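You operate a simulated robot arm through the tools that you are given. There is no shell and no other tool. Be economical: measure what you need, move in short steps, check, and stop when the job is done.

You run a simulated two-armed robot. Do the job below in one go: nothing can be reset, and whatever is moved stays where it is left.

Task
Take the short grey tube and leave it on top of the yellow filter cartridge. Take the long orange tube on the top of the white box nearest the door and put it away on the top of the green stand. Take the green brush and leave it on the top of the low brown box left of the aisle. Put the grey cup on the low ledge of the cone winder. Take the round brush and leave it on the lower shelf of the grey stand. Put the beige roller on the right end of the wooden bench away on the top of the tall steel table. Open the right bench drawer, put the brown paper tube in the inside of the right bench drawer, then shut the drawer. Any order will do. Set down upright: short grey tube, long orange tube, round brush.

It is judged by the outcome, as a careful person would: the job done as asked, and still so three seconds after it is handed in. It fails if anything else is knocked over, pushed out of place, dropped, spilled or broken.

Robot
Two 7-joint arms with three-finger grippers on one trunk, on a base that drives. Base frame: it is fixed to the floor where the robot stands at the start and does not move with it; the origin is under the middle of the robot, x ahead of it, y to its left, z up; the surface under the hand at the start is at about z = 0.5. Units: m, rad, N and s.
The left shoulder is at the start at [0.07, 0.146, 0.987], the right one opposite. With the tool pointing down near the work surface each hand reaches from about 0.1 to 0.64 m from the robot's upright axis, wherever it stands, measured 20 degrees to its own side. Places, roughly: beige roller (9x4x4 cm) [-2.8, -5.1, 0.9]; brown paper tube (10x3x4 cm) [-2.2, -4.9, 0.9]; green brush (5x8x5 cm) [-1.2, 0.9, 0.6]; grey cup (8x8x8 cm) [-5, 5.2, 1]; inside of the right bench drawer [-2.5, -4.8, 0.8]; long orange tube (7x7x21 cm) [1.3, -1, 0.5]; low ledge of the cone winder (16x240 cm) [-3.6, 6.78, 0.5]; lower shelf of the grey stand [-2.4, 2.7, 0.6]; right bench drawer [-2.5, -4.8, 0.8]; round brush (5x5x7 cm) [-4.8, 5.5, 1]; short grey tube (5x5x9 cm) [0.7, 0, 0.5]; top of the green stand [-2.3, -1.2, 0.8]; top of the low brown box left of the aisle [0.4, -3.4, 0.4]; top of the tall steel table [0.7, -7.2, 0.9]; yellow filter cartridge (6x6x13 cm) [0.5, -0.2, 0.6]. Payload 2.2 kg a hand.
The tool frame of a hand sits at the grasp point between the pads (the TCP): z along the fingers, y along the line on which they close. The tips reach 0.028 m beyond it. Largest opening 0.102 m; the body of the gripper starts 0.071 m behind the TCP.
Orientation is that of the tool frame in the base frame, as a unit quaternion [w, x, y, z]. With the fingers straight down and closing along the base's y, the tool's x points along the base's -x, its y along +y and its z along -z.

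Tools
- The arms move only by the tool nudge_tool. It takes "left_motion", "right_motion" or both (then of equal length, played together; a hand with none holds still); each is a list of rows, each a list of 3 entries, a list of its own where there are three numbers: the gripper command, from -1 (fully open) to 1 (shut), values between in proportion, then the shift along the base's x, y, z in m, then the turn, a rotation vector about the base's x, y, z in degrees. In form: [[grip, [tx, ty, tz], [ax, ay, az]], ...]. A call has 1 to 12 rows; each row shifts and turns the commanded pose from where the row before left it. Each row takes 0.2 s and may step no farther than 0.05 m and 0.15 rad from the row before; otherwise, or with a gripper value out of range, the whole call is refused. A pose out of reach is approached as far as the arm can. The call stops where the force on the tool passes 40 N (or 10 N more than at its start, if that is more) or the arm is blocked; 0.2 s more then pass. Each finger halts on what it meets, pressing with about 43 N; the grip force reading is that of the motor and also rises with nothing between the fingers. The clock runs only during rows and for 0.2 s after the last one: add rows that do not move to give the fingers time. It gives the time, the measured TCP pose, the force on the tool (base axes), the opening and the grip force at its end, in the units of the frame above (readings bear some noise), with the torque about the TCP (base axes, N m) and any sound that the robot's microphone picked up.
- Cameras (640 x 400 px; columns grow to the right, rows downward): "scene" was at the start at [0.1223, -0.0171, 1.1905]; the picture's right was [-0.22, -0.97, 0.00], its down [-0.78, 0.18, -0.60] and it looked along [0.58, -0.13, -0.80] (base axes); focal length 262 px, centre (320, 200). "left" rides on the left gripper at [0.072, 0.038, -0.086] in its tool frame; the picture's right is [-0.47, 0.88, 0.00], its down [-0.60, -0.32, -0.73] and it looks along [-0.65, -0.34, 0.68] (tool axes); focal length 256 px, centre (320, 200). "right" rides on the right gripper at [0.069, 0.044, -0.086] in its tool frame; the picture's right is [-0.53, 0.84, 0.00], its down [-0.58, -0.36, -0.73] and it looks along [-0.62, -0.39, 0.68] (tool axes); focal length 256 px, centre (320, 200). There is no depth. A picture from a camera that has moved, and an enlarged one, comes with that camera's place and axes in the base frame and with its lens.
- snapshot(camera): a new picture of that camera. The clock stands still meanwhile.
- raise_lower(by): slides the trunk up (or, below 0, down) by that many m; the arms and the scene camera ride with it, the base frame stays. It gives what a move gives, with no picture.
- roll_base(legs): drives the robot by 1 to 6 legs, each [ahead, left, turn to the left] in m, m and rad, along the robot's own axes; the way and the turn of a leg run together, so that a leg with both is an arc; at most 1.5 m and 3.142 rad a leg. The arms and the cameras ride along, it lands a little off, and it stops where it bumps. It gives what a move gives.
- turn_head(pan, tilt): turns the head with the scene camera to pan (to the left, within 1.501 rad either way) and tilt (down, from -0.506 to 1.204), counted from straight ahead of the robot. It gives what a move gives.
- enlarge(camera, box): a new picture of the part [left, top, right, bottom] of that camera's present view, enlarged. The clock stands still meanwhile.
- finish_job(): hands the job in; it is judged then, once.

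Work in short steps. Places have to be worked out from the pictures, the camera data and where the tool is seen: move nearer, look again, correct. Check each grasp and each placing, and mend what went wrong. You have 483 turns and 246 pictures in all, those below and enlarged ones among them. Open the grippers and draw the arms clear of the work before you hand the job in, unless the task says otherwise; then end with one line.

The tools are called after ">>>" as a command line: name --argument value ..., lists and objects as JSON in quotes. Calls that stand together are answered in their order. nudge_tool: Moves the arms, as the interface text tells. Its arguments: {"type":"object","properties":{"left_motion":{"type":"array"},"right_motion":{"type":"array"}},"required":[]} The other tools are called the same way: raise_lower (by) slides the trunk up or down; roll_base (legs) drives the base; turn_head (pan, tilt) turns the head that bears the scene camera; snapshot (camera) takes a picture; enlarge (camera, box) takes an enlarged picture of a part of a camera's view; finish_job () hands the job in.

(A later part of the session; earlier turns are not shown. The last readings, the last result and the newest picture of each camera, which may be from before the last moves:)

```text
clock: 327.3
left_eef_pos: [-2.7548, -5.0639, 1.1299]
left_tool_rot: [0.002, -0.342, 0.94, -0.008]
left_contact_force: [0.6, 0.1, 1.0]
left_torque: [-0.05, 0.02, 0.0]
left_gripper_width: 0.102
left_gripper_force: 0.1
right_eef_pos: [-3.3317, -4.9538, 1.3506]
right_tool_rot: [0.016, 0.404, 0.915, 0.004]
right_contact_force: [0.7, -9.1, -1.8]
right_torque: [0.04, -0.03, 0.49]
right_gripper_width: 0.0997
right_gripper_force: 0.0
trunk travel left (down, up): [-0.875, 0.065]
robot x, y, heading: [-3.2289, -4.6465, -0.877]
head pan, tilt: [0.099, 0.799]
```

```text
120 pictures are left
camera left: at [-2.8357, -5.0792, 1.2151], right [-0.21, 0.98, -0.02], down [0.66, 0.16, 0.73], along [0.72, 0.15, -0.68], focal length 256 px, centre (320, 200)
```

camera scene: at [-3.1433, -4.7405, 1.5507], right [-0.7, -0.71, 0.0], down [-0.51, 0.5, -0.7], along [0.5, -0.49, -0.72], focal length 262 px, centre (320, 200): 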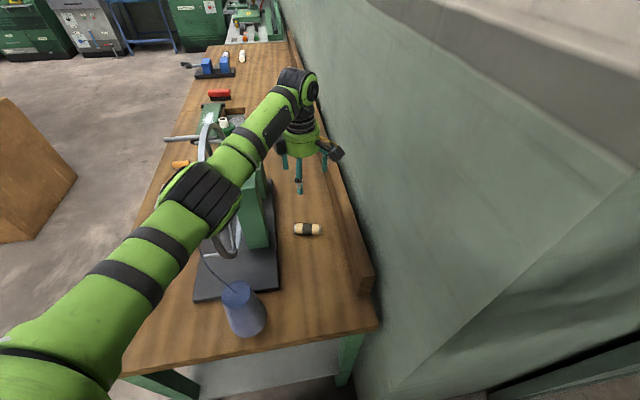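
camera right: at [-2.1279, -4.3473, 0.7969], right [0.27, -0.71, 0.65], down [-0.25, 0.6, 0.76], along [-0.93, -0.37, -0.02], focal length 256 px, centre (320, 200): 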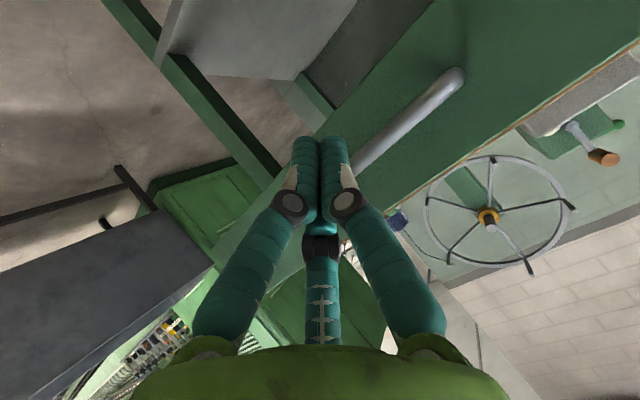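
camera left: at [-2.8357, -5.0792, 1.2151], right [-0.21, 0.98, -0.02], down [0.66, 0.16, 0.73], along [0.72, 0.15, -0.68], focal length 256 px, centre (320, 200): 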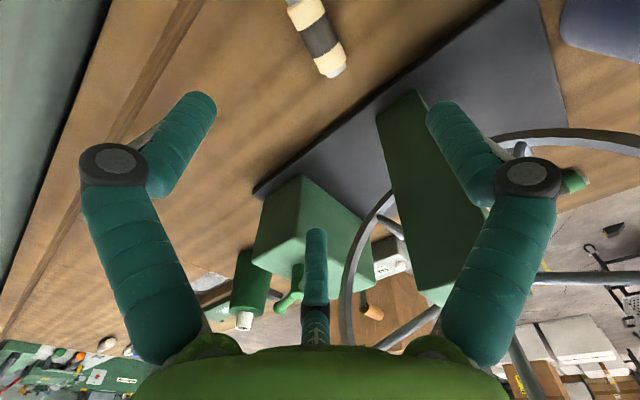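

>>> nudge_tool --left_motion '[[-1, [0.004, -0.005, -0.04], [0, 0, 0]], [-1, [0, 0, -0.04], [0, 0, 0]], [-1, [0, 0, -0.04], [0, 0, 0]], [-1, [0, 0, -0.04], [0, 0, 0]], [-1, [0, 0, -0.02], [0, 0, 0]], [-1, [0, 0, 0], [0, 0, 0]]]'

>>> snapshot --camera "left"

>>> enlarge --camera "scene" --box '[200, 120, 380, 270]'

```text
clock: 328.7
left_eef_pos: [-2.757, -5.0564, 0.9623]
left_tool_rot: [0.002, -0.342, 0.94, -0.008]
left_contact_force: [-1.0, 0.0, -1.0]
left_torque: [-0.01, 0.0, -0.02]
left_gripper_width: 0.102
left_gripper_force: 0.0
left hand out of reach, approached as far as the arm can: row 4, 5
right_eef_pos: [-3.332, -4.954, 1.3506]
right_tool_rot: [0.015, 0.404, 0.915, 0.005]
right_contact_force: [0.4, -11.2, -0.1]
right_torque: [0.07, 0.0, 0.54]
right_gripper_width: 0.0998
right_gripper_force: 0.1
trunk travel left (down, up): [-0.875, 0.065]
robot x, y, heading: [-3.2268, -4.648, -0.879]
head pan, tilt: [0.099, 0.799]
```

```text
119 pictures are left
camera left: at [-2.8364, -5.0717, 1.0475], right [-0.21, 0.98, -0.02], down [0.66, 0.16, 0.73], along [0.72, 0.15, -0.68], focal length 256 px, centre (320, 200)
```

left: 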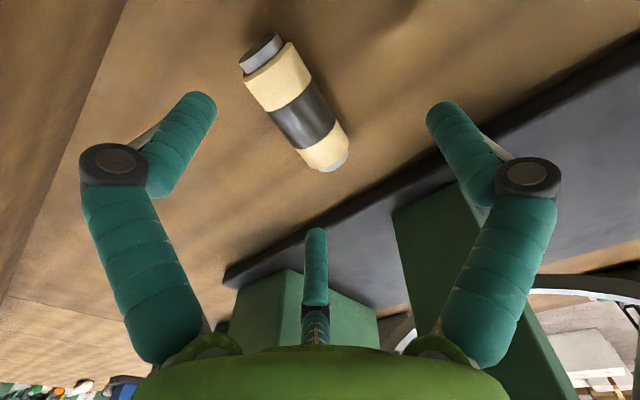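

```text
2.67 times, centred on (290, 195) of scene
camera zoom: at [-3.1429, -4.7409, 1.5506], right [-0.7, -0.71, 0.0], down [-0.51, 0.5, -0.7], along [0.5, -0.49, -0.72], focal length 699 px, centre (400, 213)
```

zoom: 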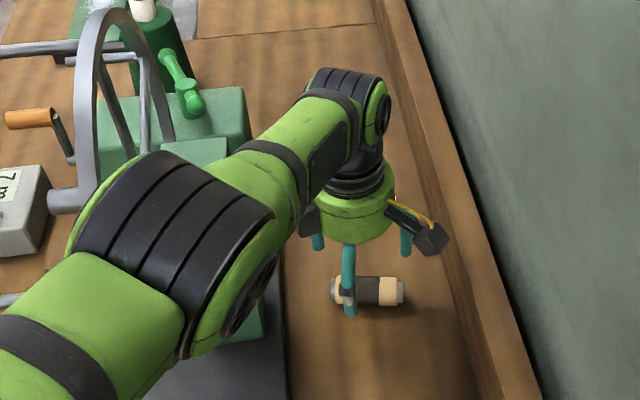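

The hand is right over the roller but the arm is at full stretch. I lower the trunk 30 mm and correct sideways.

>>> raise_lower --by -0.03

>>> nudge_tool --left_motion '[[-1, [0.008, -0.01, 0], [0, 0, 0]], [-1, [0, 0, 0], [0, 0, 0]]]'

>>> snapshot --camera "left"

>>> enlarge --camera "scene" --box '[180, 120, 380, 270]'

```text
clock: 329.4
left_eef_pos: [-2.7556, -5.0563, 0.9318]
left_tool_rot: [0.002, -0.341, 0.94, -0.007]
left_contact_force: [-0.6, 0.6, 0.1]
left_torque: [-0.04, -0.01, -0.02]
left_gripper_width: 0.1017
left_gripper_force: 0.1
right_eef_pos: [-3.3315, -4.9546, 1.3211]
right_tool_rot: [0.015, 0.405, 0.914, 0.004]
right_contact_force: [1.6, -9.5, -0.2]
right_torque: [0.07, 0.03, 0.52]
right_gripper_width: 0.1001
right_gripper_force: 0.1
trunk travel left (down, up): [-0.845, 0.095]
robot x, y, heading: [-3.2323, -4.6472, -0.873]
head pan, tilt: [0.099, 0.799]
```

```text
clock: 330.1
left_eef_pos: [-2.7524, -5.0565, 0.9351]
left_tool_rot: [0.002, -0.342, 0.94, -0.01]
left_contact_force: [0.2, 0.0, 0.5]
left_torque: [0.03, -0.02, -0.01]
left_gripper_width: 0.1019
left_gripper_force: 0.0
left hand out of reach, approached as far as the arm can: row 1
right_eef_pos: [-3.3322, -4.9539, 1.3206]
right_tool_rot: [0.016, 0.404, 0.915, 0.004]
right_contact_force: [1.2, -10.5, -0.3]
right_torque: [0.03, 0.05, 0.52]
right_gripper_width: 0.1
right_gripper_force: 0.0
trunk travel left (down, up): [-0.845, 0.095]
robot x, y, heading: [-3.2328, -4.6447, -0.875]
head pan, tilt: [0.099, 0.799]
```

```text
117 pictures are left
camera left: at [-2.8326, -5.0727, 1.0205], right [-0.21, 0.98, -0.02], down [0.66, 0.16, 0.73], along [0.72, 0.15, -0.68], focal length 256 px, centre (320, 200)
```

left: 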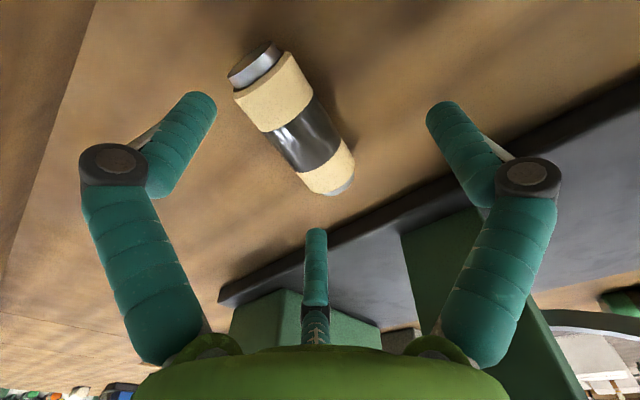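

```text
2.67 times, centred on (280, 195) of scene
camera zoom: at [-3.1425, -4.7409, 1.5206], right [-0.7, -0.71, 0.0], down [-0.51, 0.5, -0.7], along [0.5, -0.49, -0.72], focal length 699 px, centre (427, 213)
```

zoom: 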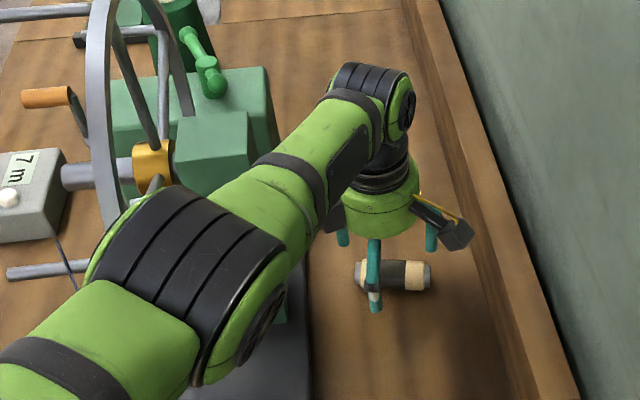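

I nudge the base and trunk a centimetre to finish the alignment.

>>> roll_base --legs '[[0.015, -0.005, 0]]'

>>> raise_lower --by -0.012

>>> snapshot --camera "left"

```text
clock: 330.8
left_eef_pos: [-2.7479, -5.0684, 0.9382]
left_tool_rot: [0.002, -0.342, 0.94, -0.01]
left_contact_force: [-0.3, 0.6, 0.8]
left_torque: [-0.07, -0.04, -0.01]
left_gripper_width: 0.102
left_gripper_force: 0.0
right_eef_pos: [-3.3269, -4.9652, 1.3223]
right_tool_rot: [0.017, 0.404, 0.914, 0.004]
right_contact_force: [1.1, -9.4, 1.1]
right_torque: [-0.04, 0.13, 0.45]
right_gripper_width: 0.1002
right_gripper_force: 0.0
trunk travel left (down, up): [-0.845, 0.095]
robot x, y, heading: [-3.2269, -4.6613, -0.878]
head pan, tilt: [0.099, 0.799]
```

```text
clock: 331.4
left_eef_pos: [-2.7458, -5.0725, 0.9236]
left_tool_rot: [0.001, -0.342, 0.94, -0.01]
left_contact_force: [-1.1, 0.2, -0.1]
left_torque: [0.03, -0.02, 0.03]
left_gripper_width: 0.1019
left_gripper_force: 0.1
right_eef_pos: [-3.3269, -4.9683, 1.3095]
right_tool_rot: [0.016, 0.404, 0.915, 0.004]
right_contact_force: [3.4, -4.5, 1.0]
right_torque: [0.02, 0.11, 0.23]
right_gripper_width: 0.1004
right_gripper_force: 0.2
trunk travel left (down, up): [-0.833, 0.107]
robot x, y, heading: [-3.2246, -4.6584, -0.876]
head pan, tilt: [0.099, 0.799]
```

```text
115 pictures are left
camera left: at [-2.8276, -5.0866, 1.0092], right [-0.21, 0.98, -0.02], down [0.66, 0.16, 0.74], along [0.72, 0.14, -0.68], focal length 256 px, centre (320, 200)
```

left: 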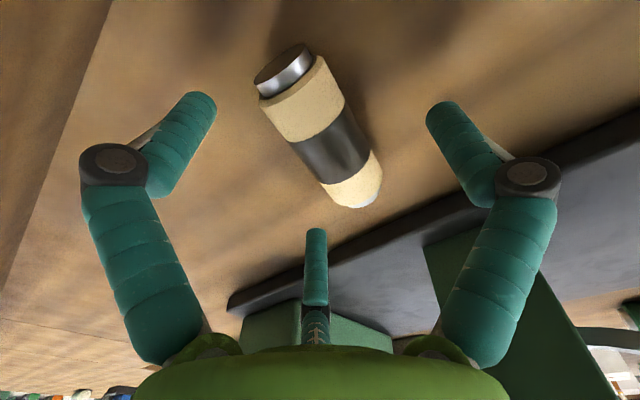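

The roller is now well between the prongs, so I close.

>>> nudge_tool --left_motion '[[0, [0, 0, 0], [0, 0, 0]], [0.5, [0, 0, 0], [0, 0, 0]], [1, [0, 0, 0], [0, 0, 0]], [1, [0, 0, 0], [0, 0, 0]], [1, [0, 0, 0], [0, 0, 0]]]'

>>> snapshot --camera "left"

```text
clock: 332.6
left_eef_pos: [-2.7478, -5.0748, 0.9233]
left_tool_rot: [0.002, -0.341, 0.94, -0.01]
left_contact_force: [1.9, -5.2, 7.9]
left_torque: [-0.3, 0.07, 0.12]
left_gripper_width: 0.0481
left_gripper_force: 43.0
right_eef_pos: [-3.3264, -4.9701, 1.3084]
right_tool_rot: [0.017, 0.404, 0.915, 0.005]
right_contact_force: [4.1, -7.7, 2.0]
right_torque: [0.08, 0.25, 0.33]
right_gripper_width: 0.1002
right_gripper_force: 0.0
trunk travel left (down, up): [-0.833, 0.107]
robot x, y, heading: [-3.2258, -4.663, -0.878]
head pan, tilt: [0.099, 0.799]
```

```text
114 pictures are left
camera left: at [-2.8274, -5.0883, 1.0097], right [-0.21, 0.98, -0.02], down [0.66, 0.16, 0.74], along [0.72, 0.14, -0.68], focal length 256 px, centre (320, 200)
```

left: 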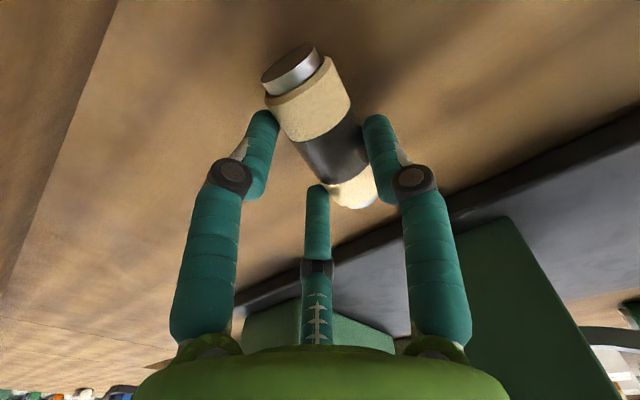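

The roller is gripped at 0.048 m. I lift with the trunk first so the elbow rises away from the reel too.

>>> raise_lower --by 0.1

>>> nudge_tool --left_motion '[[1, [-0.006, 0.006, 0.04], [0, 0, 0]], [1, [-0.006, 0.006, 0.04], [0, 0, 0]], [1, [-0.006, 0.006, 0.04], [0, 0, 0]], [1, [-0.006, 0.006, 0.04], [0, 0, 0]], [1, [-0.006, 0.006, 0.04], [0, 0, 0]], [1, [-0.006, 0.006, 0.04], [0, 0, 0]], [1, [-0.006, 0.006, 0.04], [0, 0, 0]]]'

>>> snapshot --camera "left"

>>> snapshot --camera "scene"

```text
clock: 333.9
left_eef_pos: [-2.747, -5.0734, 1.0227]
left_tool_rot: [0.002, -0.342, 0.94, -0.008]
left_contact_force: [-0.6, 0.2, -1.0]
left_torque: [0.02, -0.01, 0.0]
left_gripper_width: 0.0478
left_gripper_force: 43.4
right_eef_pos: [-3.326, -4.9697, 1.4088]
right_tool_rot: [0.015, 0.404, 0.914, 0.005]
right_contact_force: [2.5, -9.0, 0.5]
right_torque: [0.05, 0.12, 0.44]
right_gripper_width: 0.1004
right_gripper_force: 0.0
trunk travel left (down, up): [-0.933, 0.007]
robot x, y, heading: [-3.2247, -4.6593, -0.875]
head pan, tilt: [0.099, 0.799]
```

```text
clock: 335.6
left_eef_pos: [-2.7876, -5.0284, 1.3042]
left_tool_rot: [0.003, -0.343, 0.939, -0.008]
left_contact_force: [0.4, 0.0, -2.2]
left_torque: [-0.02, -0.03, -0.03]
left_gripper_width: 0.0478
left_gripper_force: 43.0
right_eef_pos: [-3.3264, -4.9687, 1.4093]
right_tool_rot: [0.016, 0.404, 0.915, 0.003]
right_contact_force: [-0.3, -9.4, -0.7]
right_torque: [0.0, -0.09, 0.55]
right_gripper_width: 0.1003
right_gripper_force: 0.1
trunk travel left (down, up): [-0.933, 0.007]
robot x, y, heading: [-3.2277, -4.6573, -0.877]
head pan, tilt: [0.099, 0.799]
```

```text
113 pictures are left
camera left: at [-2.8693, -5.0431, 1.3895], right [-0.21, 0.98, -0.02], down [0.66, 0.16, 0.74], along [0.72, 0.15, -0.68], focal length 256 px, centre (320, 200)
```

left: 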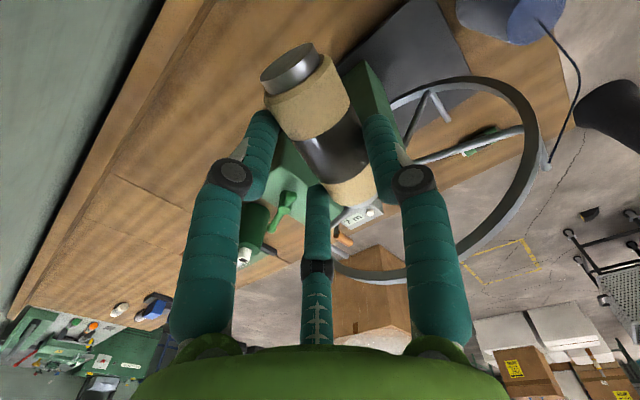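

```text
112 pictures are left
camera scene: at [-3.1375, -4.7546, 1.6086], right [-0.7, -0.71, 0.0], down [-0.51, 0.5, -0.7], along [0.5, -0.49, -0.72], focal length 262 px, centre (320, 200)
```

scene: 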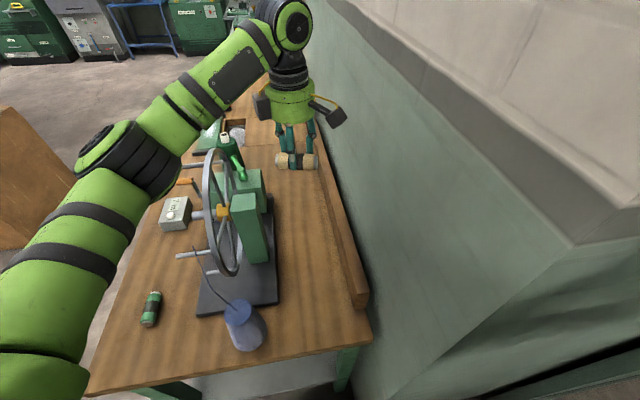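

The roller is up cleanly and nothing else has moved. I withdraw the hand along the bench end, then into carry position.

>>> nudge_tool --left_motion '[[1, [-0.0405, 0.0276, 0.005], [0, 0, 0]], [1, [-0.0405, 0.0276, 0.005], [0, 0, 0]], [1, [-0.0405, 0.0276, 0.005], [0, 0, 0]], [1, [-0.0405, 0.0276, 0.005], [0, 0, 0]], [1, [-0.0405, 0.0276, 0.005], [0, 0, 0]], [1, [0.02, 0.03, 0], [0, 0, -8]], [1, [0.02, 0.03, 0], [0, 0, -8]], [1, [0.02, 0.03, 0], [0, 0, -8]], [1, [0, 0, 0], [0, 0, -8]], [1, [0, 0, 0], [0, 0, -8]]]'

>>> snapshot --camera "scene"

```text
clock: 337.8
left_eef_pos: [-2.928, -4.8038, 1.3267]
left_tool_rot: [-0.001, 0.001, 1.0, -0.009]
left_contact_force: [0.4, -0.5, -1.1]
left_torque: [0.0, 0.02, 0.04]
left_gripper_width: 0.0479
left_gripper_force: 42.9
right_eef_pos: [-3.3242, -4.9724, 1.4089]
right_tool_rot: [0.015, 0.405, 0.914, 0.007]
right_contact_force: [2.1, -9.7, 0.2]
right_torque: [0.06, 0.08, 0.5]
right_gripper_width: 0.1001
right_gripper_force: 0.0
trunk travel left (down, up): [-0.933, 0.007]
robot x, y, heading: [-3.2247, -4.6642, -0.877]
head pan, tilt: [0.099, 0.799]
```

```text
111 pictures are left
camera scene: at [-3.1353, -4.758, 1.6084], right [-0.7, -0.71, 0.0], down [-0.51, 0.5, -0.7], along [0.5, -0.49, -0.72], focal length 262 px, centre (320, 200)
```

scene: 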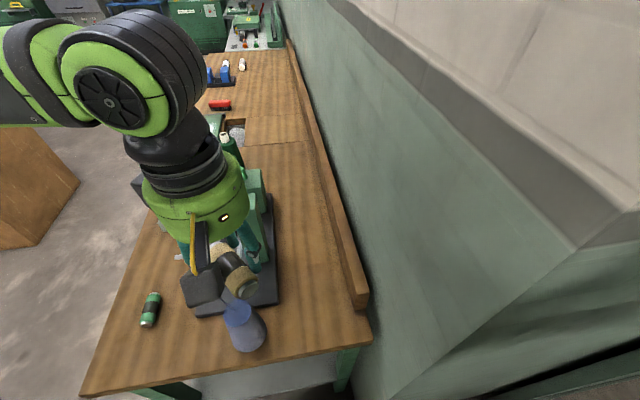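

I retrace the way out: back past the bench corner and away from the bin and the column.

>>> roll_base --legs '[[-0.155, 0.617, 0], [0.096, 0.506, 0], [0.45, 0.54, 0]]'

>>> turn_head --pan 0.0 --tilt 0.35

>>> snapshot --camera "scene"

```text
clock: 347.3
left_eef_pos: [-1.406, -4.0984, 1.3284]
left_tool_rot: [-0.001, 0.019, 1.0, -0.009]
left_contact_force: [-0.7, 0.1, -1.4]
left_torque: [-0.01, -0.04, -0.03]
left_gripper_width: 0.0478
left_gripper_force: 43.4
right_eef_pos: [-1.8078, -4.2501, 1.4091]
right_tool_rot: [0.017, 0.421, 0.907, 0.006]
right_contact_force: [1.4, -7.0, 0.8]
right_torque: [0.02, 0.04, 0.34]
right_gripper_width: 0.1003
right_gripper_force: 0.1
trunk travel left (down, up): [-0.933, 0.007]
robot x, y, heading: [-1.6916, -3.9478, -0.913]
head pan, tilt: [0.099, 0.799]
```

```text
clock: 348.2
left_eef_pos: [-1.403, -4.0981, 1.3287]
left_tool_rot: [-0.002, 0.019, 1.0, -0.009]
left_contact_force: [0.0, -0.5, -1.2]
left_torque: [-0.02, -0.01, 0.03]
left_gripper_width: 0.0479
left_gripper_force: 42.6
right_eef_pos: [-1.8038, -4.2509, 1.4091]
right_tool_rot: [0.017, 0.422, 0.907, 0.004]
right_contact_force: [3.5, -5.2, 1.0]
right_torque: [0.04, 0.14, 0.2]
right_gripper_width: 0.1003
right_gripper_force: 0.1
trunk travel left (down, up): [-0.933, 0.007]
robot x, y, heading: [-1.6958, -3.9458, -0.918]
head pan, tilt: [0.0, 0.351]
```

```text
110 pictures are left
camera scene: at [-1.6068, -4.0593, 1.6481], right [-0.79, -0.61, 0.0], down [-0.21, 0.27, -0.94], along [0.57, -0.74, -0.34], focal length 262 px, centre (320, 200)
```

scene: 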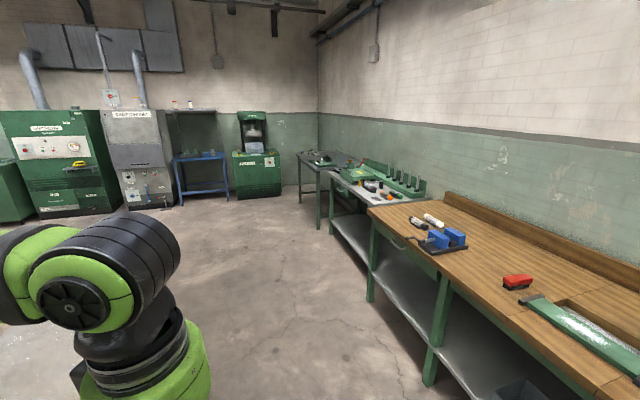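

The tall steel table should be the one in the far corner. I check the plastic-topped box on my left before driving on.

>>> turn_head --pan 0.6 --tilt 0.6

>>> snapshot --camera "scene"

```text
clock: 349.2
left_eef_pos: [-1.4033, -4.0983, 1.3284]
left_tool_rot: [-0.002, 0.019, 1.0, -0.009]
left_contact_force: [-0.4, 0.4, -0.9]
left_torque: [-0.02, -0.02, 0.0]
left_gripper_width: 0.0476
left_gripper_force: 43.2
right_eef_pos: [-1.8053, -4.25, 1.4092]
right_tool_rot: [0.016, 0.422, 0.907, 0.003]
right_contact_force: [3.3, -7.2, 1.5]
right_torque: [0.07, 0.22, 0.29]
right_gripper_width: 0.1006
right_gripper_force: 0.1
trunk travel left (down, up): [-0.933, 0.007]
robot x, y, heading: [-1.6926, -3.947, -0.915]
head pan, tilt: [0.6, 0.6]
```

```text
109 pictures are left
camera scene: at [-1.5805, -4.0129, 1.6255], right [-0.31, -0.95, 0.0], down [-0.54, 0.18, -0.83], along [0.78, -0.26, -0.56], focal length 262 px, centre (320, 200)
```

scene: 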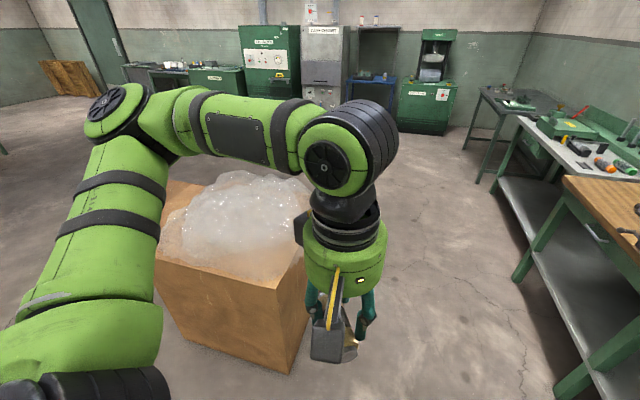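

The way between the box and the benches is wide enough. I drive toward the corner table.

>>> roll_base --legs '[[1.17, 0.165, 0], [1.17, 0.165, 0]]'

>>> turn_head --pan 0.0 --tilt 0.5

>>> snapshot --camera "scene"

```text
clock: 360.8
left_eef_pos: [0.2714, -5.7571, 1.3285]
left_tool_rot: [-0.001, 0.023, 1.0, -0.01]
left_contact_force: [0.5, 0.5, -1.4]
left_torque: [-0.04, -0.01, 0.02]
left_gripper_width: 0.0478
left_gripper_force: 42.8
right_eef_pos: [-0.1328, -5.9061, 1.4097]
right_tool_rot: [0.017, 0.425, 0.905, 0.005]
right_contact_force: [1.1, -6.3, 0.8]
right_torque: [0.01, 0.01, 0.31]
right_gripper_width: 0.1003
right_gripper_force: 0.1
trunk travel left (down, up): [-0.933, 0.007]
robot x, y, heading: [-0.0171, -5.6027, -0.924]
head pan, tilt: [0.6, 0.6]
```

```text
clock: 361.8
left_eef_pos: [0.2717, -5.759, 1.3271]
left_tool_rot: [-0.001, 0.025, 1.0, -0.009]
left_contact_force: [-0.6, 0.2, -1.4]
left_torque: [-0.02, 0.04, 0.01]
left_gripper_width: 0.0476
left_gripper_force: 43.0
right_eef_pos: [-0.1323, -5.9066, 1.4084]
right_tool_rot: [0.016, 0.426, 0.905, 0.005]
right_contact_force: [3.7, -5.3, 1.0]
right_torque: [0.04, 0.15, 0.22]
right_gripper_width: 0.1003
right_gripper_force: 0.2
trunk travel left (down, up): [-0.933, 0.007]
robot x, y, heading: [-0.0185, -5.6031, -0.924]
head pan, tilt: [0.0, 0.499]
```

```text
108 pictures are left
camera scene: at [0.067, -5.7158, 1.6345], right [-0.8, -0.6, 0.0], down [-0.29, 0.38, -0.88], along [0.53, -0.7, -0.48], focal length 262 px, centre (320, 200)
```

scene: 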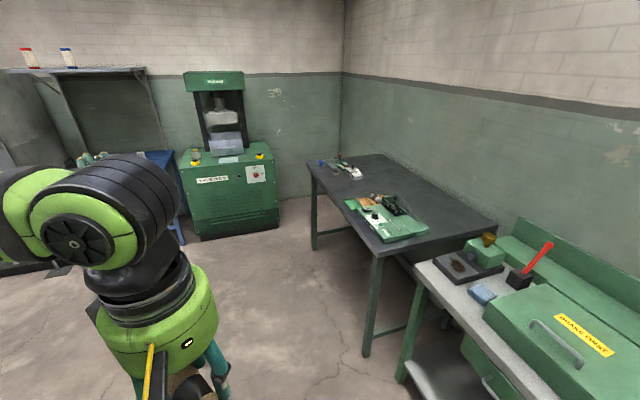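

The steel table is clear to see, with a tray near its front-right and small items to the left. I drive in front of its free middle part and turn to face it.

>>> roll_base --legs '[[1.15, 0.53, 0], [0, 0, -1.27]]'

>>> turn_head --pan 0.1 --tilt 0.7

>>> snapshot --camera "scene"

```text
clock: 371.4
left_eef_pos: [1.0322, -6.5328, 1.3272]
left_tool_rot: [-0.007, 0.618, 0.786, -0.006]
left_contact_force: [-0.2, -0.1, -1.9]
left_torque: [-0.02, -0.01, -0.01]
left_gripper_width: 0.0477
left_gripper_force: 43.3
right_eef_pos: [0.7751, -6.1872, 1.4099]
right_tool_rot: [0.016, 0.883, 0.47, -0.007]
right_contact_force: [-6.3, -3.5, 0.9]
right_torque: [0.09, -0.02, 0.38]
right_gripper_width: 0.1008
right_gripper_force: 0.0
trunk travel left (down, up): [-0.933, 0.007]
robot x, y, heading: [1.0976, -6.2115, -2.209]
head pan, tilt: [0.0, 0.499]
```

```text
clock: 372.1
left_eef_pos: [1.032, -6.533, 1.3284]
left_tool_rot: [-0.006, 0.618, 0.786, -0.006]
left_contact_force: [0.0, 0.4, -1.7]
left_torque: [-0.01, 0.01, -0.02]
left_gripper_width: 0.0477
left_gripper_force: 42.9
right_eef_pos: [0.7758, -6.1883, 1.4093]
right_tool_rot: [0.016, 0.883, 0.47, -0.006]
right_contact_force: [-3.8, -3.5, 1.4]
right_torque: [0.15, -0.02, 0.18]
right_gripper_width: 0.1008
right_gripper_force: 0.0
trunk travel left (down, up): [-0.933, 0.007]
robot x, y, heading: [1.1003, -6.2101, -2.208]
head pan, tilt: [0.099, 0.7]
```

```text
107 pictures are left
camera scene: at [1.026, -6.3241, 1.6169], right [-0.86, 0.51, 0.0], down [0.33, 0.55, -0.77], along [-0.39, -0.66, -0.64], focal length 262 px, centre (320, 200)
```

scene: 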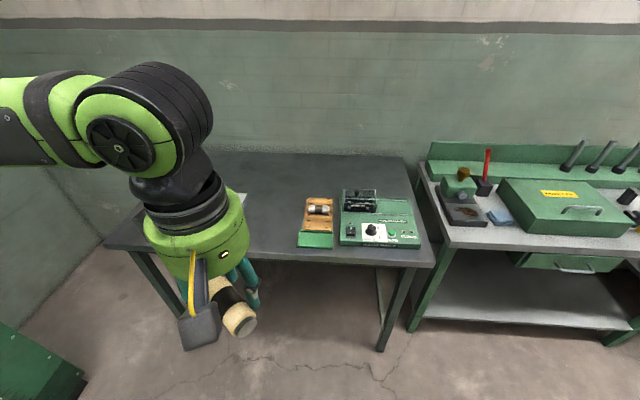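

There is free table surface around (0.87, -7.06), left of the wooden holder. I drive 0.3 m closer and lower the trunk.

>>> roll_base --legs '[[0.3, 0.12, 0]]'

>>> raise_lower --by -0.2

>>> snapshot --camera "scene"

```text
clock: 374.3
left_eef_pos: [0.9485, -6.8437, 1.3285]
left_tool_rot: [-0.006, 0.62, 0.785, -0.007]
left_contact_force: [-0.4, 0.8, -1.1]
left_torque: [-0.09, 0.03, -0.01]
left_gripper_width: 0.0474
left_gripper_force: 43.3
right_eef_pos: [0.6945, -6.4964, 1.4094]
right_tool_rot: [0.016, 0.884, 0.467, -0.007]
right_contact_force: [-7.4, -3.0, 1.6]
right_torque: [0.1, 0.01, 0.36]
right_gripper_width: 0.1008
right_gripper_force: 0.0
trunk travel left (down, up): [-0.933, 0.007]
robot x, y, heading: [1.0191, -6.5242, -2.214]
head pan, tilt: [0.099, 0.7]
```

```text
clock: 376.4
left_eef_pos: [0.9487, -6.8469, 1.1281]
left_tool_rot: [-0.007, 0.62, 0.784, -0.006]
left_contact_force: [-0.2, -0.5, -1.9]
left_torque: [-0.02, 0.0, -0.02]
left_gripper_width: 0.0476
left_gripper_force: 42.7
right_eef_pos: [0.694, -6.5008, 1.2104]
right_tool_rot: [0.016, 0.885, 0.466, -0.006]
right_contact_force: [-6.3, -4.4, 1.8]
right_torque: [0.23, 0.03, 0.31]
right_gripper_width: 0.1008
right_gripper_force: 0.0
trunk travel left (down, up): [-0.733, 0.207]
robot x, y, heading: [1.0172, -6.5265, -2.216]
head pan, tilt: [0.099, 0.7]
```

```text
106 pictures are left
camera scene: at [0.9441, -6.6384, 1.4169], right [-0.85, 0.52, 0.0], down [0.33, 0.55, -0.76], along [-0.4, -0.65, -0.64], focal length 262 px, centre (320, 200)
```

scene: 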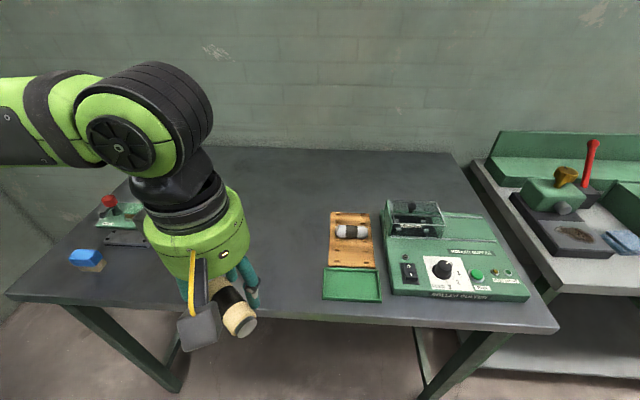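

>>> nudge_tool --left_motion '[[1, [-0.0157, -0.0405, 0], [0, 0, 0]], [1, [-0.0157, -0.0405, 0], [0, 0, 0]], [1, [-0.0157, -0.0405, 0], [0, 0, 0]], [1, [-0.0157, -0.0405, 0], [0, 0, 0]], [1, [-0.0157, -0.0405, 0], [0, 0, 0]], [1, [-0.0157, -0.0405, 0], [0, 0, 0]], [1, [0, 0, -0.04], [0, 0, 0]], [1, [0, 0, -0.04], [0, 0, 0]], [1, [0, 0, -0.04], [0, 0, 0]], [1, [0, 0, 0], [0, 0, 0]]]'

>>> snapshot --camera "scene"

>>> snapshot --camera "left"

```text
clock: 378.6
left_eef_pos: [0.8566, -7.0903, 1.0093]
left_tool_rot: [-0.006, 0.621, 0.784, -0.006]
left_contact_force: [0.4, 0.4, -1.4]
left_torque: [-0.02, 0.02, 0.01]
left_gripper_width: 0.0477
left_gripper_force: 42.6
right_eef_pos: [0.6949, -6.4986, 1.2094]
right_tool_rot: [0.015, 0.884, 0.467, -0.007]
right_contact_force: [-8.4, -3.4, 0.1]
right_torque: [0.02, 0.02, 0.42]
right_gripper_width: 0.1005
right_gripper_force: 0.1
trunk travel left (down, up): [-0.733, 0.207]
robot x, y, heading: [1.0156, -6.5225, -2.215]
head pan, tilt: [0.099, 0.7]
```

```text
105 pictures are left
camera scene: at [0.9443, -6.638, 1.4169], right [-0.85, 0.52, 0.0], down [0.33, 0.55, -0.77], along [-0.4, -0.65, -0.64], focal length 262 px, centre (320, 200)
```

scene: 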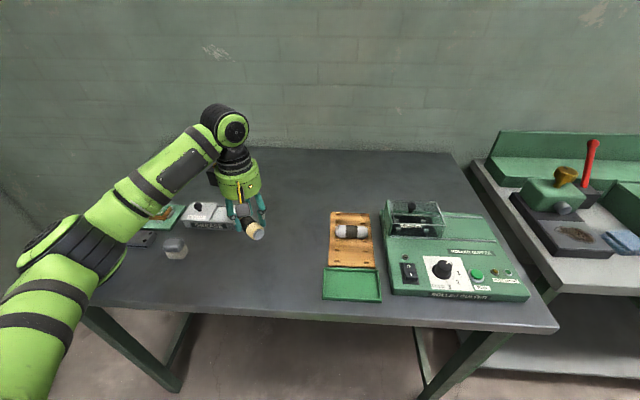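

```text
104 pictures are left
camera left: at [0.8795, -7.011, 1.0943], right [0.97, -0.25, -0.02], down [-0.16, -0.66, 0.74], along [-0.2, -0.71, -0.68], focal length 256 px, centre (320, 200)
```

left: 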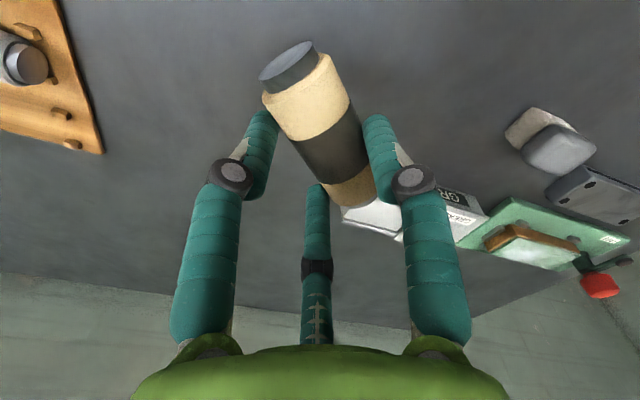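

A white box sits close on the left, so I shift 6 cm right into the middle of the free space and lower.

>>> nudge_tool --left_motion '[[1, [-0.035, 0.03, 0], [0, 0, 0]], [1, [-0.015, 0.015, -0.03], [0, 0, 0]], [1, [0, 0, -0.03], [0, 0, 0]], [1, [0, 0, -0.01], [0, 0, 0]], [1, [0, 0, 0], [0, 0, 0]]]'

>>> snapshot --camera "left"

>>> enlarge --camera "scene" --box '[160, 140, 400, 310]'

```text
clock: 379.8
left_eef_pos: [0.8049, -7.0455, 0.9381]
left_tool_rot: [-0.007, 0.621, 0.784, -0.006]
left_contact_force: [0.7, -0.2, -1.0]
left_torque: [-0.03, 0.0, -0.01]
left_gripper_width: 0.0478
left_gripper_force: 43.1
right_eef_pos: [0.695, -6.5004, 1.208]
right_tool_rot: [0.015, 0.884, 0.466, -0.006]
right_contact_force: [-8.5, -2.9, 0.1]
right_torque: [0.01, -0.04, 0.45]
right_gripper_width: 0.1008
right_gripper_force: 0.1
trunk travel left (down, up): [-0.733, 0.207]
robot x, y, heading: [1.0195, -6.529, -2.214]
head pan, tilt: [0.099, 0.7]
```

```text
103 pictures are left
camera left: at [0.8272, -6.9655, 1.024], right [0.97, -0.25, -0.02], down [-0.16, -0.66, 0.74], along [-0.19, -0.71, -0.68], focal length 256 px, centre (320, 200)
```

left: 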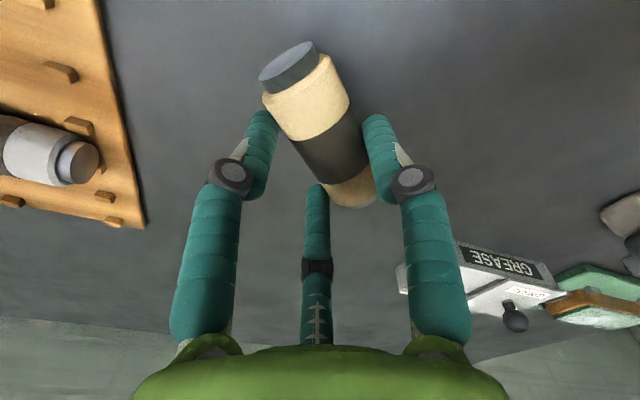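

```text
2.35 times, centred on (280, 225) of scene
camera zoom: at [0.9441, -6.6385, 1.4168], right [-0.85, 0.52, 0.0], down [0.33, 0.55, -0.76], along [-0.4, -0.65, -0.64], focal length 616 px, centre (414, 141)
```

zoom: 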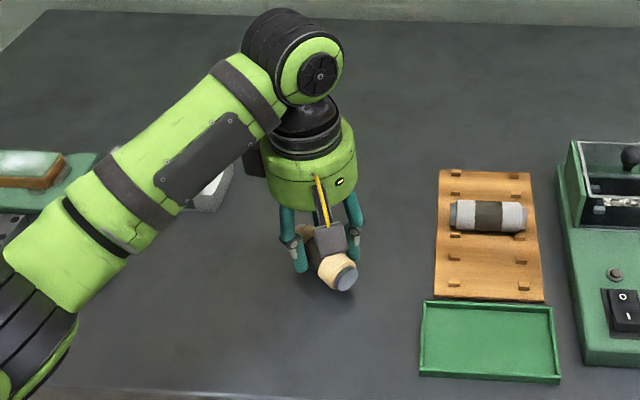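

>>> nudge_tool --left_motion '[[1, [0, 0, -0.006], [0, 0, 0]], [1, [0, 0, -0.005], [0, 0, 0]], [1, [0, 0, -0.004], [0, 0, 0]], [1, [0, 0, 0], [0, 0, 0]]]'

```text
clock: 380.8
left_eef_pos: [0.8059, -7.0449, 0.9226]
left_tool_rot: [-0.008, 0.62, 0.785, -0.006]
left_contact_force: [0.4, 0.1, 0.6]
left_torque: [0.08, 0.01, -0.01]
left_gripper_width: 0.0477
left_gripper_force: 43.1
right_eef_pos: [0.6947, -6.4993, 1.2086]
right_tool_rot: [0.016, 0.884, 0.467, -0.007]
right_contact_force: [-7.9, -2.4, 0.5]
right_torque: [0.0, -0.01, 0.45]
right_gripper_width: 0.1008
right_gripper_force: 0.0
trunk travel left (down, up): [-0.733, 0.207]
robot x, y, heading: [1.0163, -6.5254, -2.214]
head pan, tilt: [0.099, 0.7]
```

Contact is beginning, so I go 3 mm more and release slowly. Then I rise.

>>> nudge_tool --left_motion '[[1, [0, 0, -0.003], [0, 0, 0]], [0.3, [0, 0, 0], [0, 0, 0]], [0.0, [0, 0, 0], [0, 0, 0]], [-0.4, [0, 0, 0], [0, 0, 0]], [-0.6, [0, 0, 0], [0, 0, 0]], [-0.6, [0, 0, 0.02], [0, 0, 0]], [-0.6, [0, 0, 0.04], [0, 0, 0]], [-0.6, [0, 0, 0.05], [0, 0, 0]], [-0.6, [0, 0, 0.05], [0, 0, 0]], [-0.6, [0, 0, 0.04], [0, 0, 0]]]'

>>> snapshot --camera "left"

>>> enlarge --camera "scene" --box '[160, 140, 400, 310]'

```text
clock: 383.0
left_eef_pos: [0.8047, -7.0463, 1.1218]
left_tool_rot: [-0.006, 0.621, 0.784, -0.006]
left_contact_force: [-0.2, 1.4, -0.6]
left_torque: [-0.03, -0.02, 0.0]
left_gripper_width: 0.0819
left_gripper_force: 0.0
right_eef_pos: [0.6937, -6.499, 1.2092]
right_tool_rot: [0.017, 0.884, 0.466, -0.007]
right_contact_force: [-6.7, -2.4, 0.8]
right_torque: [0.07, -0.02, 0.4]
right_gripper_width: 0.1008
right_gripper_force: 0.0
trunk travel left (down, up): [-0.733, 0.207]
robot x, y, heading: [1.0192, -6.5257, -2.213]
head pan, tilt: [0.099, 0.7]
```

```text
101 pictures are left
camera left: at [0.8267, -6.9673, 1.207], right [0.97, -0.25, -0.02], down [-0.16, -0.66, 0.74], along [-0.19, -0.71, -0.68], focal length 256 px, centre (320, 200)
```

left: 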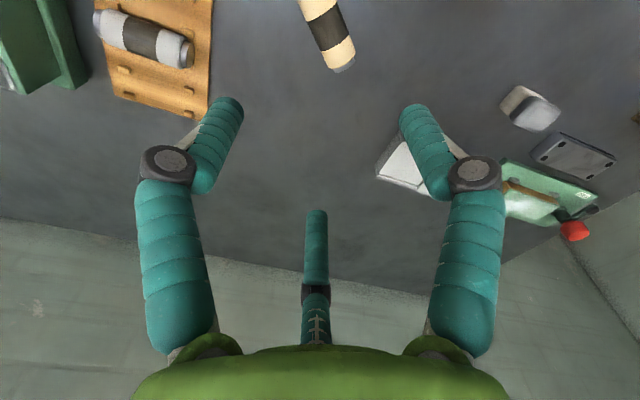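

```text
2.35 times, centred on (280, 225) of scene
camera zoom: at [0.9442, -6.637, 1.4169], right [-0.85, 0.52, 0.0], down [0.33, 0.55, -0.77], along [-0.4, -0.65, -0.64], focal length 616 px, centre (414, 141)
```

zoom: 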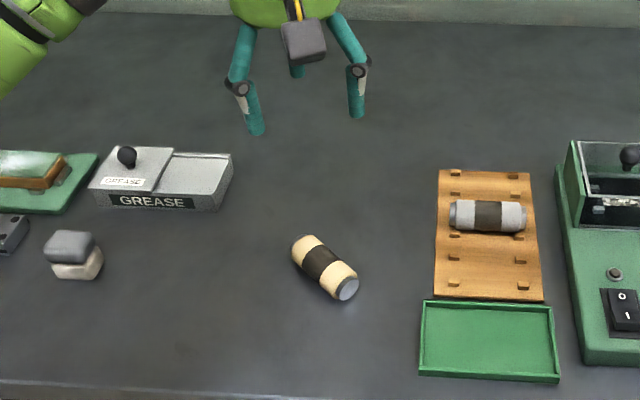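

The roller lies on the steel table. I bring both hands back to neutral carry poses and prepare for the long drive to the other end of the hall.

>>> nudge_tool --left_motion '[[-1, [0.026, 0.032, 0.01], [0, 0, -8]], [-1, [0.026, 0.032, 0.01], [0, 0, -8]], [-1, [0.026, 0.032, 0], [0, 0, -8]], [-1, [0.026, 0.032, 0], [0, 0, -8]], [-1, [0.026, 0.032, 0], [0, 0, -8]], [-1, [0.026, 0.032, 0], [0, 0, -8]]]' --right_motion '[[-1, [-0.02, -0.027, 0], [0, 0, 0]], [-1, [-0.02, -0.027, 0], [0, 0, 0]], [-1, [-0.02, -0.027, -0.02], [0, 0, 0]], [-1, [-0.02, -0.027, -0.02], [0, 0, 0]], [-1, [0, 0, 0], [0, 0, 0]], [-1, [0, 0, 0], [0, 0, 0]]]'

>>> roll_base --legs '[[-0.5, 0, 0], [0, 0, -2.4]]'

>>> turn_head --pan 0.0 --tilt 0.35

>>> snapshot --camera "scene"

```text
clock: 384.4
left_eef_pos: [0.9614, -6.8518, 1.1381]
left_tool_rot: [-0.009, 0.886, 0.463, -0.004]
left_contact_force: [-0.3, -0.3, 0.1]
left_torque: [-0.03, 0.02, 0.0]
left_gripper_width: 0.102
left_gripper_force: 0.0
right_eef_pos: [0.619, -6.6073, 1.167]
right_tool_rot: [0.016, 0.884, 0.467, -0.006]
right_contact_force: [0.5, 1.0, 0.0]
right_torque: [0.03, 0.0, 0.01]
right_gripper_width: 0.1022
right_gripper_force: 0.1
trunk travel left (down, up): [-0.733, 0.207]
robot x, y, heading: [1.0182, -6.5261, -2.214]
head pan, tilt: [0.099, 0.7]
```

```text
clock: 393.2
left_eef_pos: [1.1608, -5.8225, 1.1378]
left_tool_rot: [-0.005, 0.744, -0.668, 0.007]
left_contact_force: [-0.5, -0.4, 0.3]
left_torque: [-0.01, 0.01, -0.04]
left_gripper_width: 0.1019
left_gripper_force: 0.1
right_eef_pos: [1.5819, -5.7845, 1.1669]
right_tool_rot: [-0.001, 0.747, -0.665, -0.017]
right_contact_force: [0.9, 0.3, -0.2]
right_torque: [-0.01, -0.01, 0.05]
right_gripper_width: 0.1021
right_gripper_force: 0.1
trunk travel left (down, up): [-0.733, 0.207]
robot x, y, heading: [1.3326, -6.11, 1.64]
head pan, tilt: [0.099, 0.7]
```

```text
clock: 394.1
left_eef_pos: [1.1621, -5.8215, 1.1382]
left_tool_rot: [-0.006, 0.744, -0.668, 0.007]
left_contact_force: [-0.2, -0.6, -0.6]
left_torque: [-0.01, -0.03, 0.02]
left_gripper_width: 0.1019
left_gripper_force: 0.2
right_eef_pos: [1.5809, -5.7838, 1.1658]
right_tool_rot: [0.0, 0.747, -0.665, -0.017]
right_contact_force: [0.6, -0.9, -0.8]
right_torque: [0.01, -0.03, 0.02]
right_gripper_width: 0.102
right_gripper_force: 0.0
trunk travel left (down, up): [-0.733, 0.207]
robot x, y, heading: [1.3345, -6.109, 1.636]
head pan, tilt: [0.0, 0.351]
```

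```text
99 pictures are left
camera scene: at [1.3224, -5.966, 1.4482], right [1.0, 0.07, 0.0], down [0.02, -0.34, -0.94], along [-0.07, 0.94, -0.34], focal length 262 px, centre (320, 200)
```

scene: 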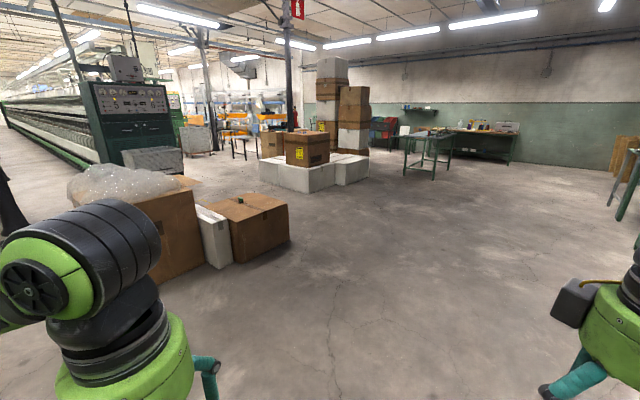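

The brush is still on its box. I drive back along the route I know: east of the low box, through the corridor and toward the aisle.

>>> roll_base --legs '[[1.5, -0.15, 0], [1.5, -0.15, 0], [0, 0, 0.94]]'

```text
refused: leg 1 is longer than a leg can be; nothing moved
```

>>> roll_base --legs '[[1.48, -0.15, 0], [1.48, -0.15, 0], [0, 0, 0.94]]'

```text
clock: 410.9
left_eef_pos: [1.0921, -3.0688, 1.1383]
left_tool_rot: [-0.008, 0.962, -0.272, 0.004]
left_contact_force: [0.8, -0.1, 0.4]
left_torque: [0.02, -0.03, -0.02]
left_gripper_width: 0.1018
left_gripper_force: 0.0
right_eef_pos: [1.3205, -2.7138, 1.1671]
right_tool_rot: [0.007, 0.963, -0.269, -0.016]
right_contact_force: [0.4, -0.2, 1.1]
right_torque: [0.03, -0.01, 0.01]
right_gripper_width: 0.102
right_gripper_force: 0.0
trunk travel left (down, up): [-0.733, 0.207]
robot x, y, heading: [1.4237, -3.1119, 2.551]
head pan, tilt: [0.0, 0.351]
```

>>> roll_base --legs '[[1.4, 0.02, 0], [0, 0, -0.215], [1.15, 0, 0], [1.08, 0, 0]]'

>>> turn_head --pan 0.0 --tilt 0.3

>>> snapshot --camera "scene"

```text
clock: 429.4
left_eef_pos: [-1.6408, -0.6054, 1.1382]
left_tool_rot: [-0.008, 0.926, -0.377, 0.004]
left_contact_force: [0.1, -0.5, -0.1]
left_torque: [0.01, -0.01, 0.0]
left_gripper_width: 0.102
left_gripper_force: 0.0
right_eef_pos: [-1.3411, -0.3079, 1.1669]
right_tool_rot: [0.005, 0.927, -0.374, -0.016]
right_contact_force: [-0.1, -0.3, 0.8]
right_torque: [-0.01, -0.04, -0.01]
right_gripper_width: 0.1018
right_gripper_force: 0.1
trunk travel left (down, up): [-0.733, 0.207]
robot x, y, heading: [-1.3262, -0.7172, 2.333]
head pan, tilt: [0.0, 0.351]
```

```text
clock: 430.1
left_eef_pos: [-1.6411, -0.6037, 1.1377]
left_tool_rot: [-0.008, 0.926, -0.377, 0.004]
left_contact_force: [-0.3, 0.4, 0.3]
left_torque: [0.0, -0.01, 0.0]
left_gripper_width: 0.1022
left_gripper_force: 0.0
right_eef_pos: [-1.3405, -0.3074, 1.1668]
right_tool_rot: [0.005, 0.927, -0.374, -0.016]
right_contact_force: [-0.5, 0.2, -0.3]
right_torque: [0.01, 0.02, -0.01]
right_gripper_width: 0.1019
right_gripper_force: 0.1
trunk travel left (down, up): [-0.733, 0.207]
robot x, y, heading: [-1.325, -0.7133, 2.33]
head pan, tilt: [0.0, 0.3]
```

```text
98 pictures are left
camera scene: at [-1.4252, -0.612, 1.4529], right [0.73, 0.69, 0.0], down [0.2, -0.21, -0.96], along [-0.66, 0.69, -0.3], focal length 262 px, centre (320, 200)
```

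scene: 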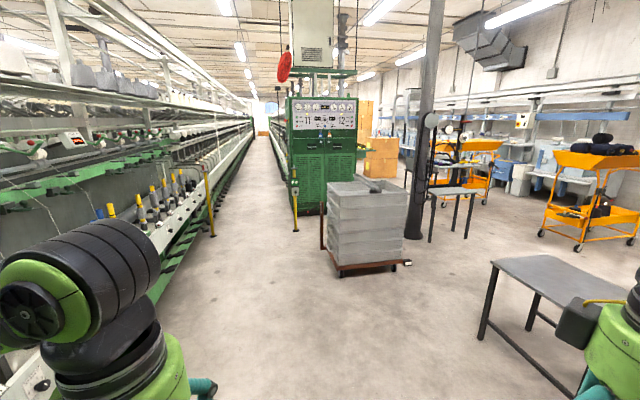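

I can see the way: past the grey table, between it and the crate cart, toward the grey stand by the column. I drive there in two legs.

>>> roll_base --legs '[[1.313, -0.523, 0], [0.7, -0.41, 0], [0, 0, -0.6]]'

>>> turn_head --pan 0.2 --tilt 0.4

>>> snapshot --camera "scene"

```text
clock: 442.8
left_eef_pos: [-2.292, 1.6608, 1.138]
left_tool_rot: [-0.007, 0.781, -0.624, 0.007]
left_contact_force: [0.4, -0.5, 0.2]
left_torque: [-0.05, -0.01, -0.01]
left_gripper_width: 0.1019
left_gripper_force: 0.1
right_eef_pos: [-1.879, 1.7467, 1.1666]
right_tool_rot: [-0.001, 0.782, -0.623, -0.017]
right_contact_force: [-0.7, -0.4, -0.5]
right_torque: [0.02, 0.01, -0.03]
right_gripper_width: 0.1021
right_gripper_force: 0.0
trunk travel left (down, up): [-0.733, 0.207]
robot x, y, heading: [-2.0885, 1.3969, 1.754]
head pan, tilt: [0.0, 0.3]
```

```text
clock: 443.5
left_eef_pos: [-2.2917, 1.6613, 1.1386]
left_tool_rot: [-0.006, 0.781, -0.624, 0.006]
left_contact_force: [0.3, -0.2, -0.3]
left_torque: [-0.02, 0.0, -0.04]
left_gripper_width: 0.1019
left_gripper_force: 0.0
right_eef_pos: [-1.8781, 1.746, 1.1671]
right_tool_rot: [0.0, 0.783, -0.622, -0.017]
right_contact_force: [-0.4, 0.8, 0.2]
right_torque: [0.03, 0.03, 0.01]
right_gripper_width: 0.1019
right_gripper_force: 0.0
trunk travel left (down, up): [-0.733, 0.207]
robot x, y, heading: [-2.0892, 1.3939, 1.755]
head pan, tilt: [0.201, 0.4]
```

```text
97 pictures are left
camera scene: at [-2.1327, 1.5311, 1.4437], right [0.93, 0.37, 0.0], down [0.14, -0.36, -0.92], along [-0.34, 0.85, -0.39], focal length 262 px, centre (320, 200)
```

scene: 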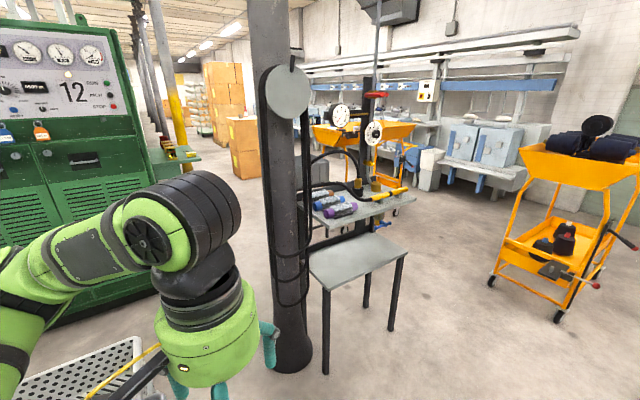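

The stepped grey stand is here, and its lower shelf matches (-2.4, 2.7, 0.6). I pass between it and the orange cart to look for the cup and round brush.

>>> roll_base --legs '[[0.65, -0.365, 0], [0.9, -0.3, 0], [0, 0, 0.6]]'

>>> turn_head --pan 0.0 --tilt 0.35

>>> snapshot --camera "scene"

```text
clock: 453.8
left_eef_pos: [-2.0391, 3.1508, 1.1385]
left_tool_rot: [-0.008, 0.934, -0.358, 0.005]
left_contact_force: [-1.0, -1.0, -0.1]
left_torque: [0.0, 0.03, 0.0]
left_gripper_width: 0.1018
left_gripper_force: 0.1
right_eef_pos: [-1.7518, 3.4574, 1.1668]
right_tool_rot: [0.006, 0.935, -0.355, -0.017]
right_contact_force: [0.8, -0.8, -0.4]
right_torque: [0.0, 0.0, -0.02]
right_gripper_width: 0.1022
right_gripper_force: 0.0
trunk travel left (down, up): [-0.733, 0.207]
robot x, y, heading: [-1.724, 3.0514, 2.371]
head pan, tilt: [0.201, 0.4]
```

```text
clock: 454.5
left_eef_pos: [-2.0399, 3.1501, 1.138]
left_tool_rot: [-0.008, 0.934, -0.358, 0.004]
left_contact_force: [-1.1, 0.6, -0.9]
left_torque: [-0.04, -0.02, 0.02]
left_gripper_width: 0.1017
left_gripper_force: 0.0
right_eef_pos: [-1.7527, 3.4584, 1.1657]
right_tool_rot: [0.006, 0.935, -0.355, -0.016]
right_contact_force: [-0.4, 0.3, -0.7]
right_torque: [0.01, -0.01, -0.01]
right_gripper_width: 0.1018
right_gripper_force: 0.0
trunk travel left (down, up): [-0.733, 0.207]
robot x, y, heading: [-1.723, 3.0527, 2.372]
head pan, tilt: [0.0, 0.351]
```

```text
96 pictures are left
camera scene: at [-1.8245, 3.1508, 1.4482], right [0.7, 0.72, 0.0], down [0.25, -0.24, -0.94], along [-0.67, 0.65, -0.34], focal length 262 px, centre (320, 200)
```

scene: 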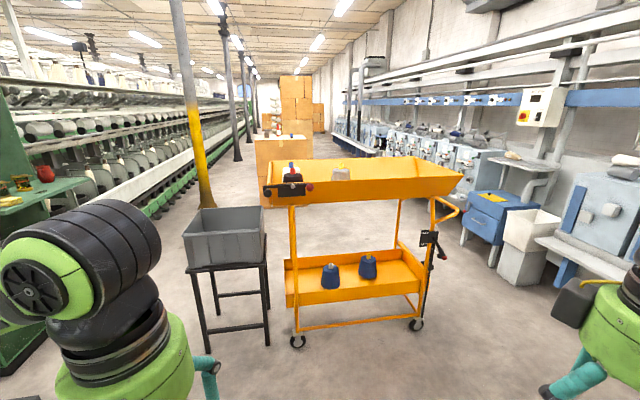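

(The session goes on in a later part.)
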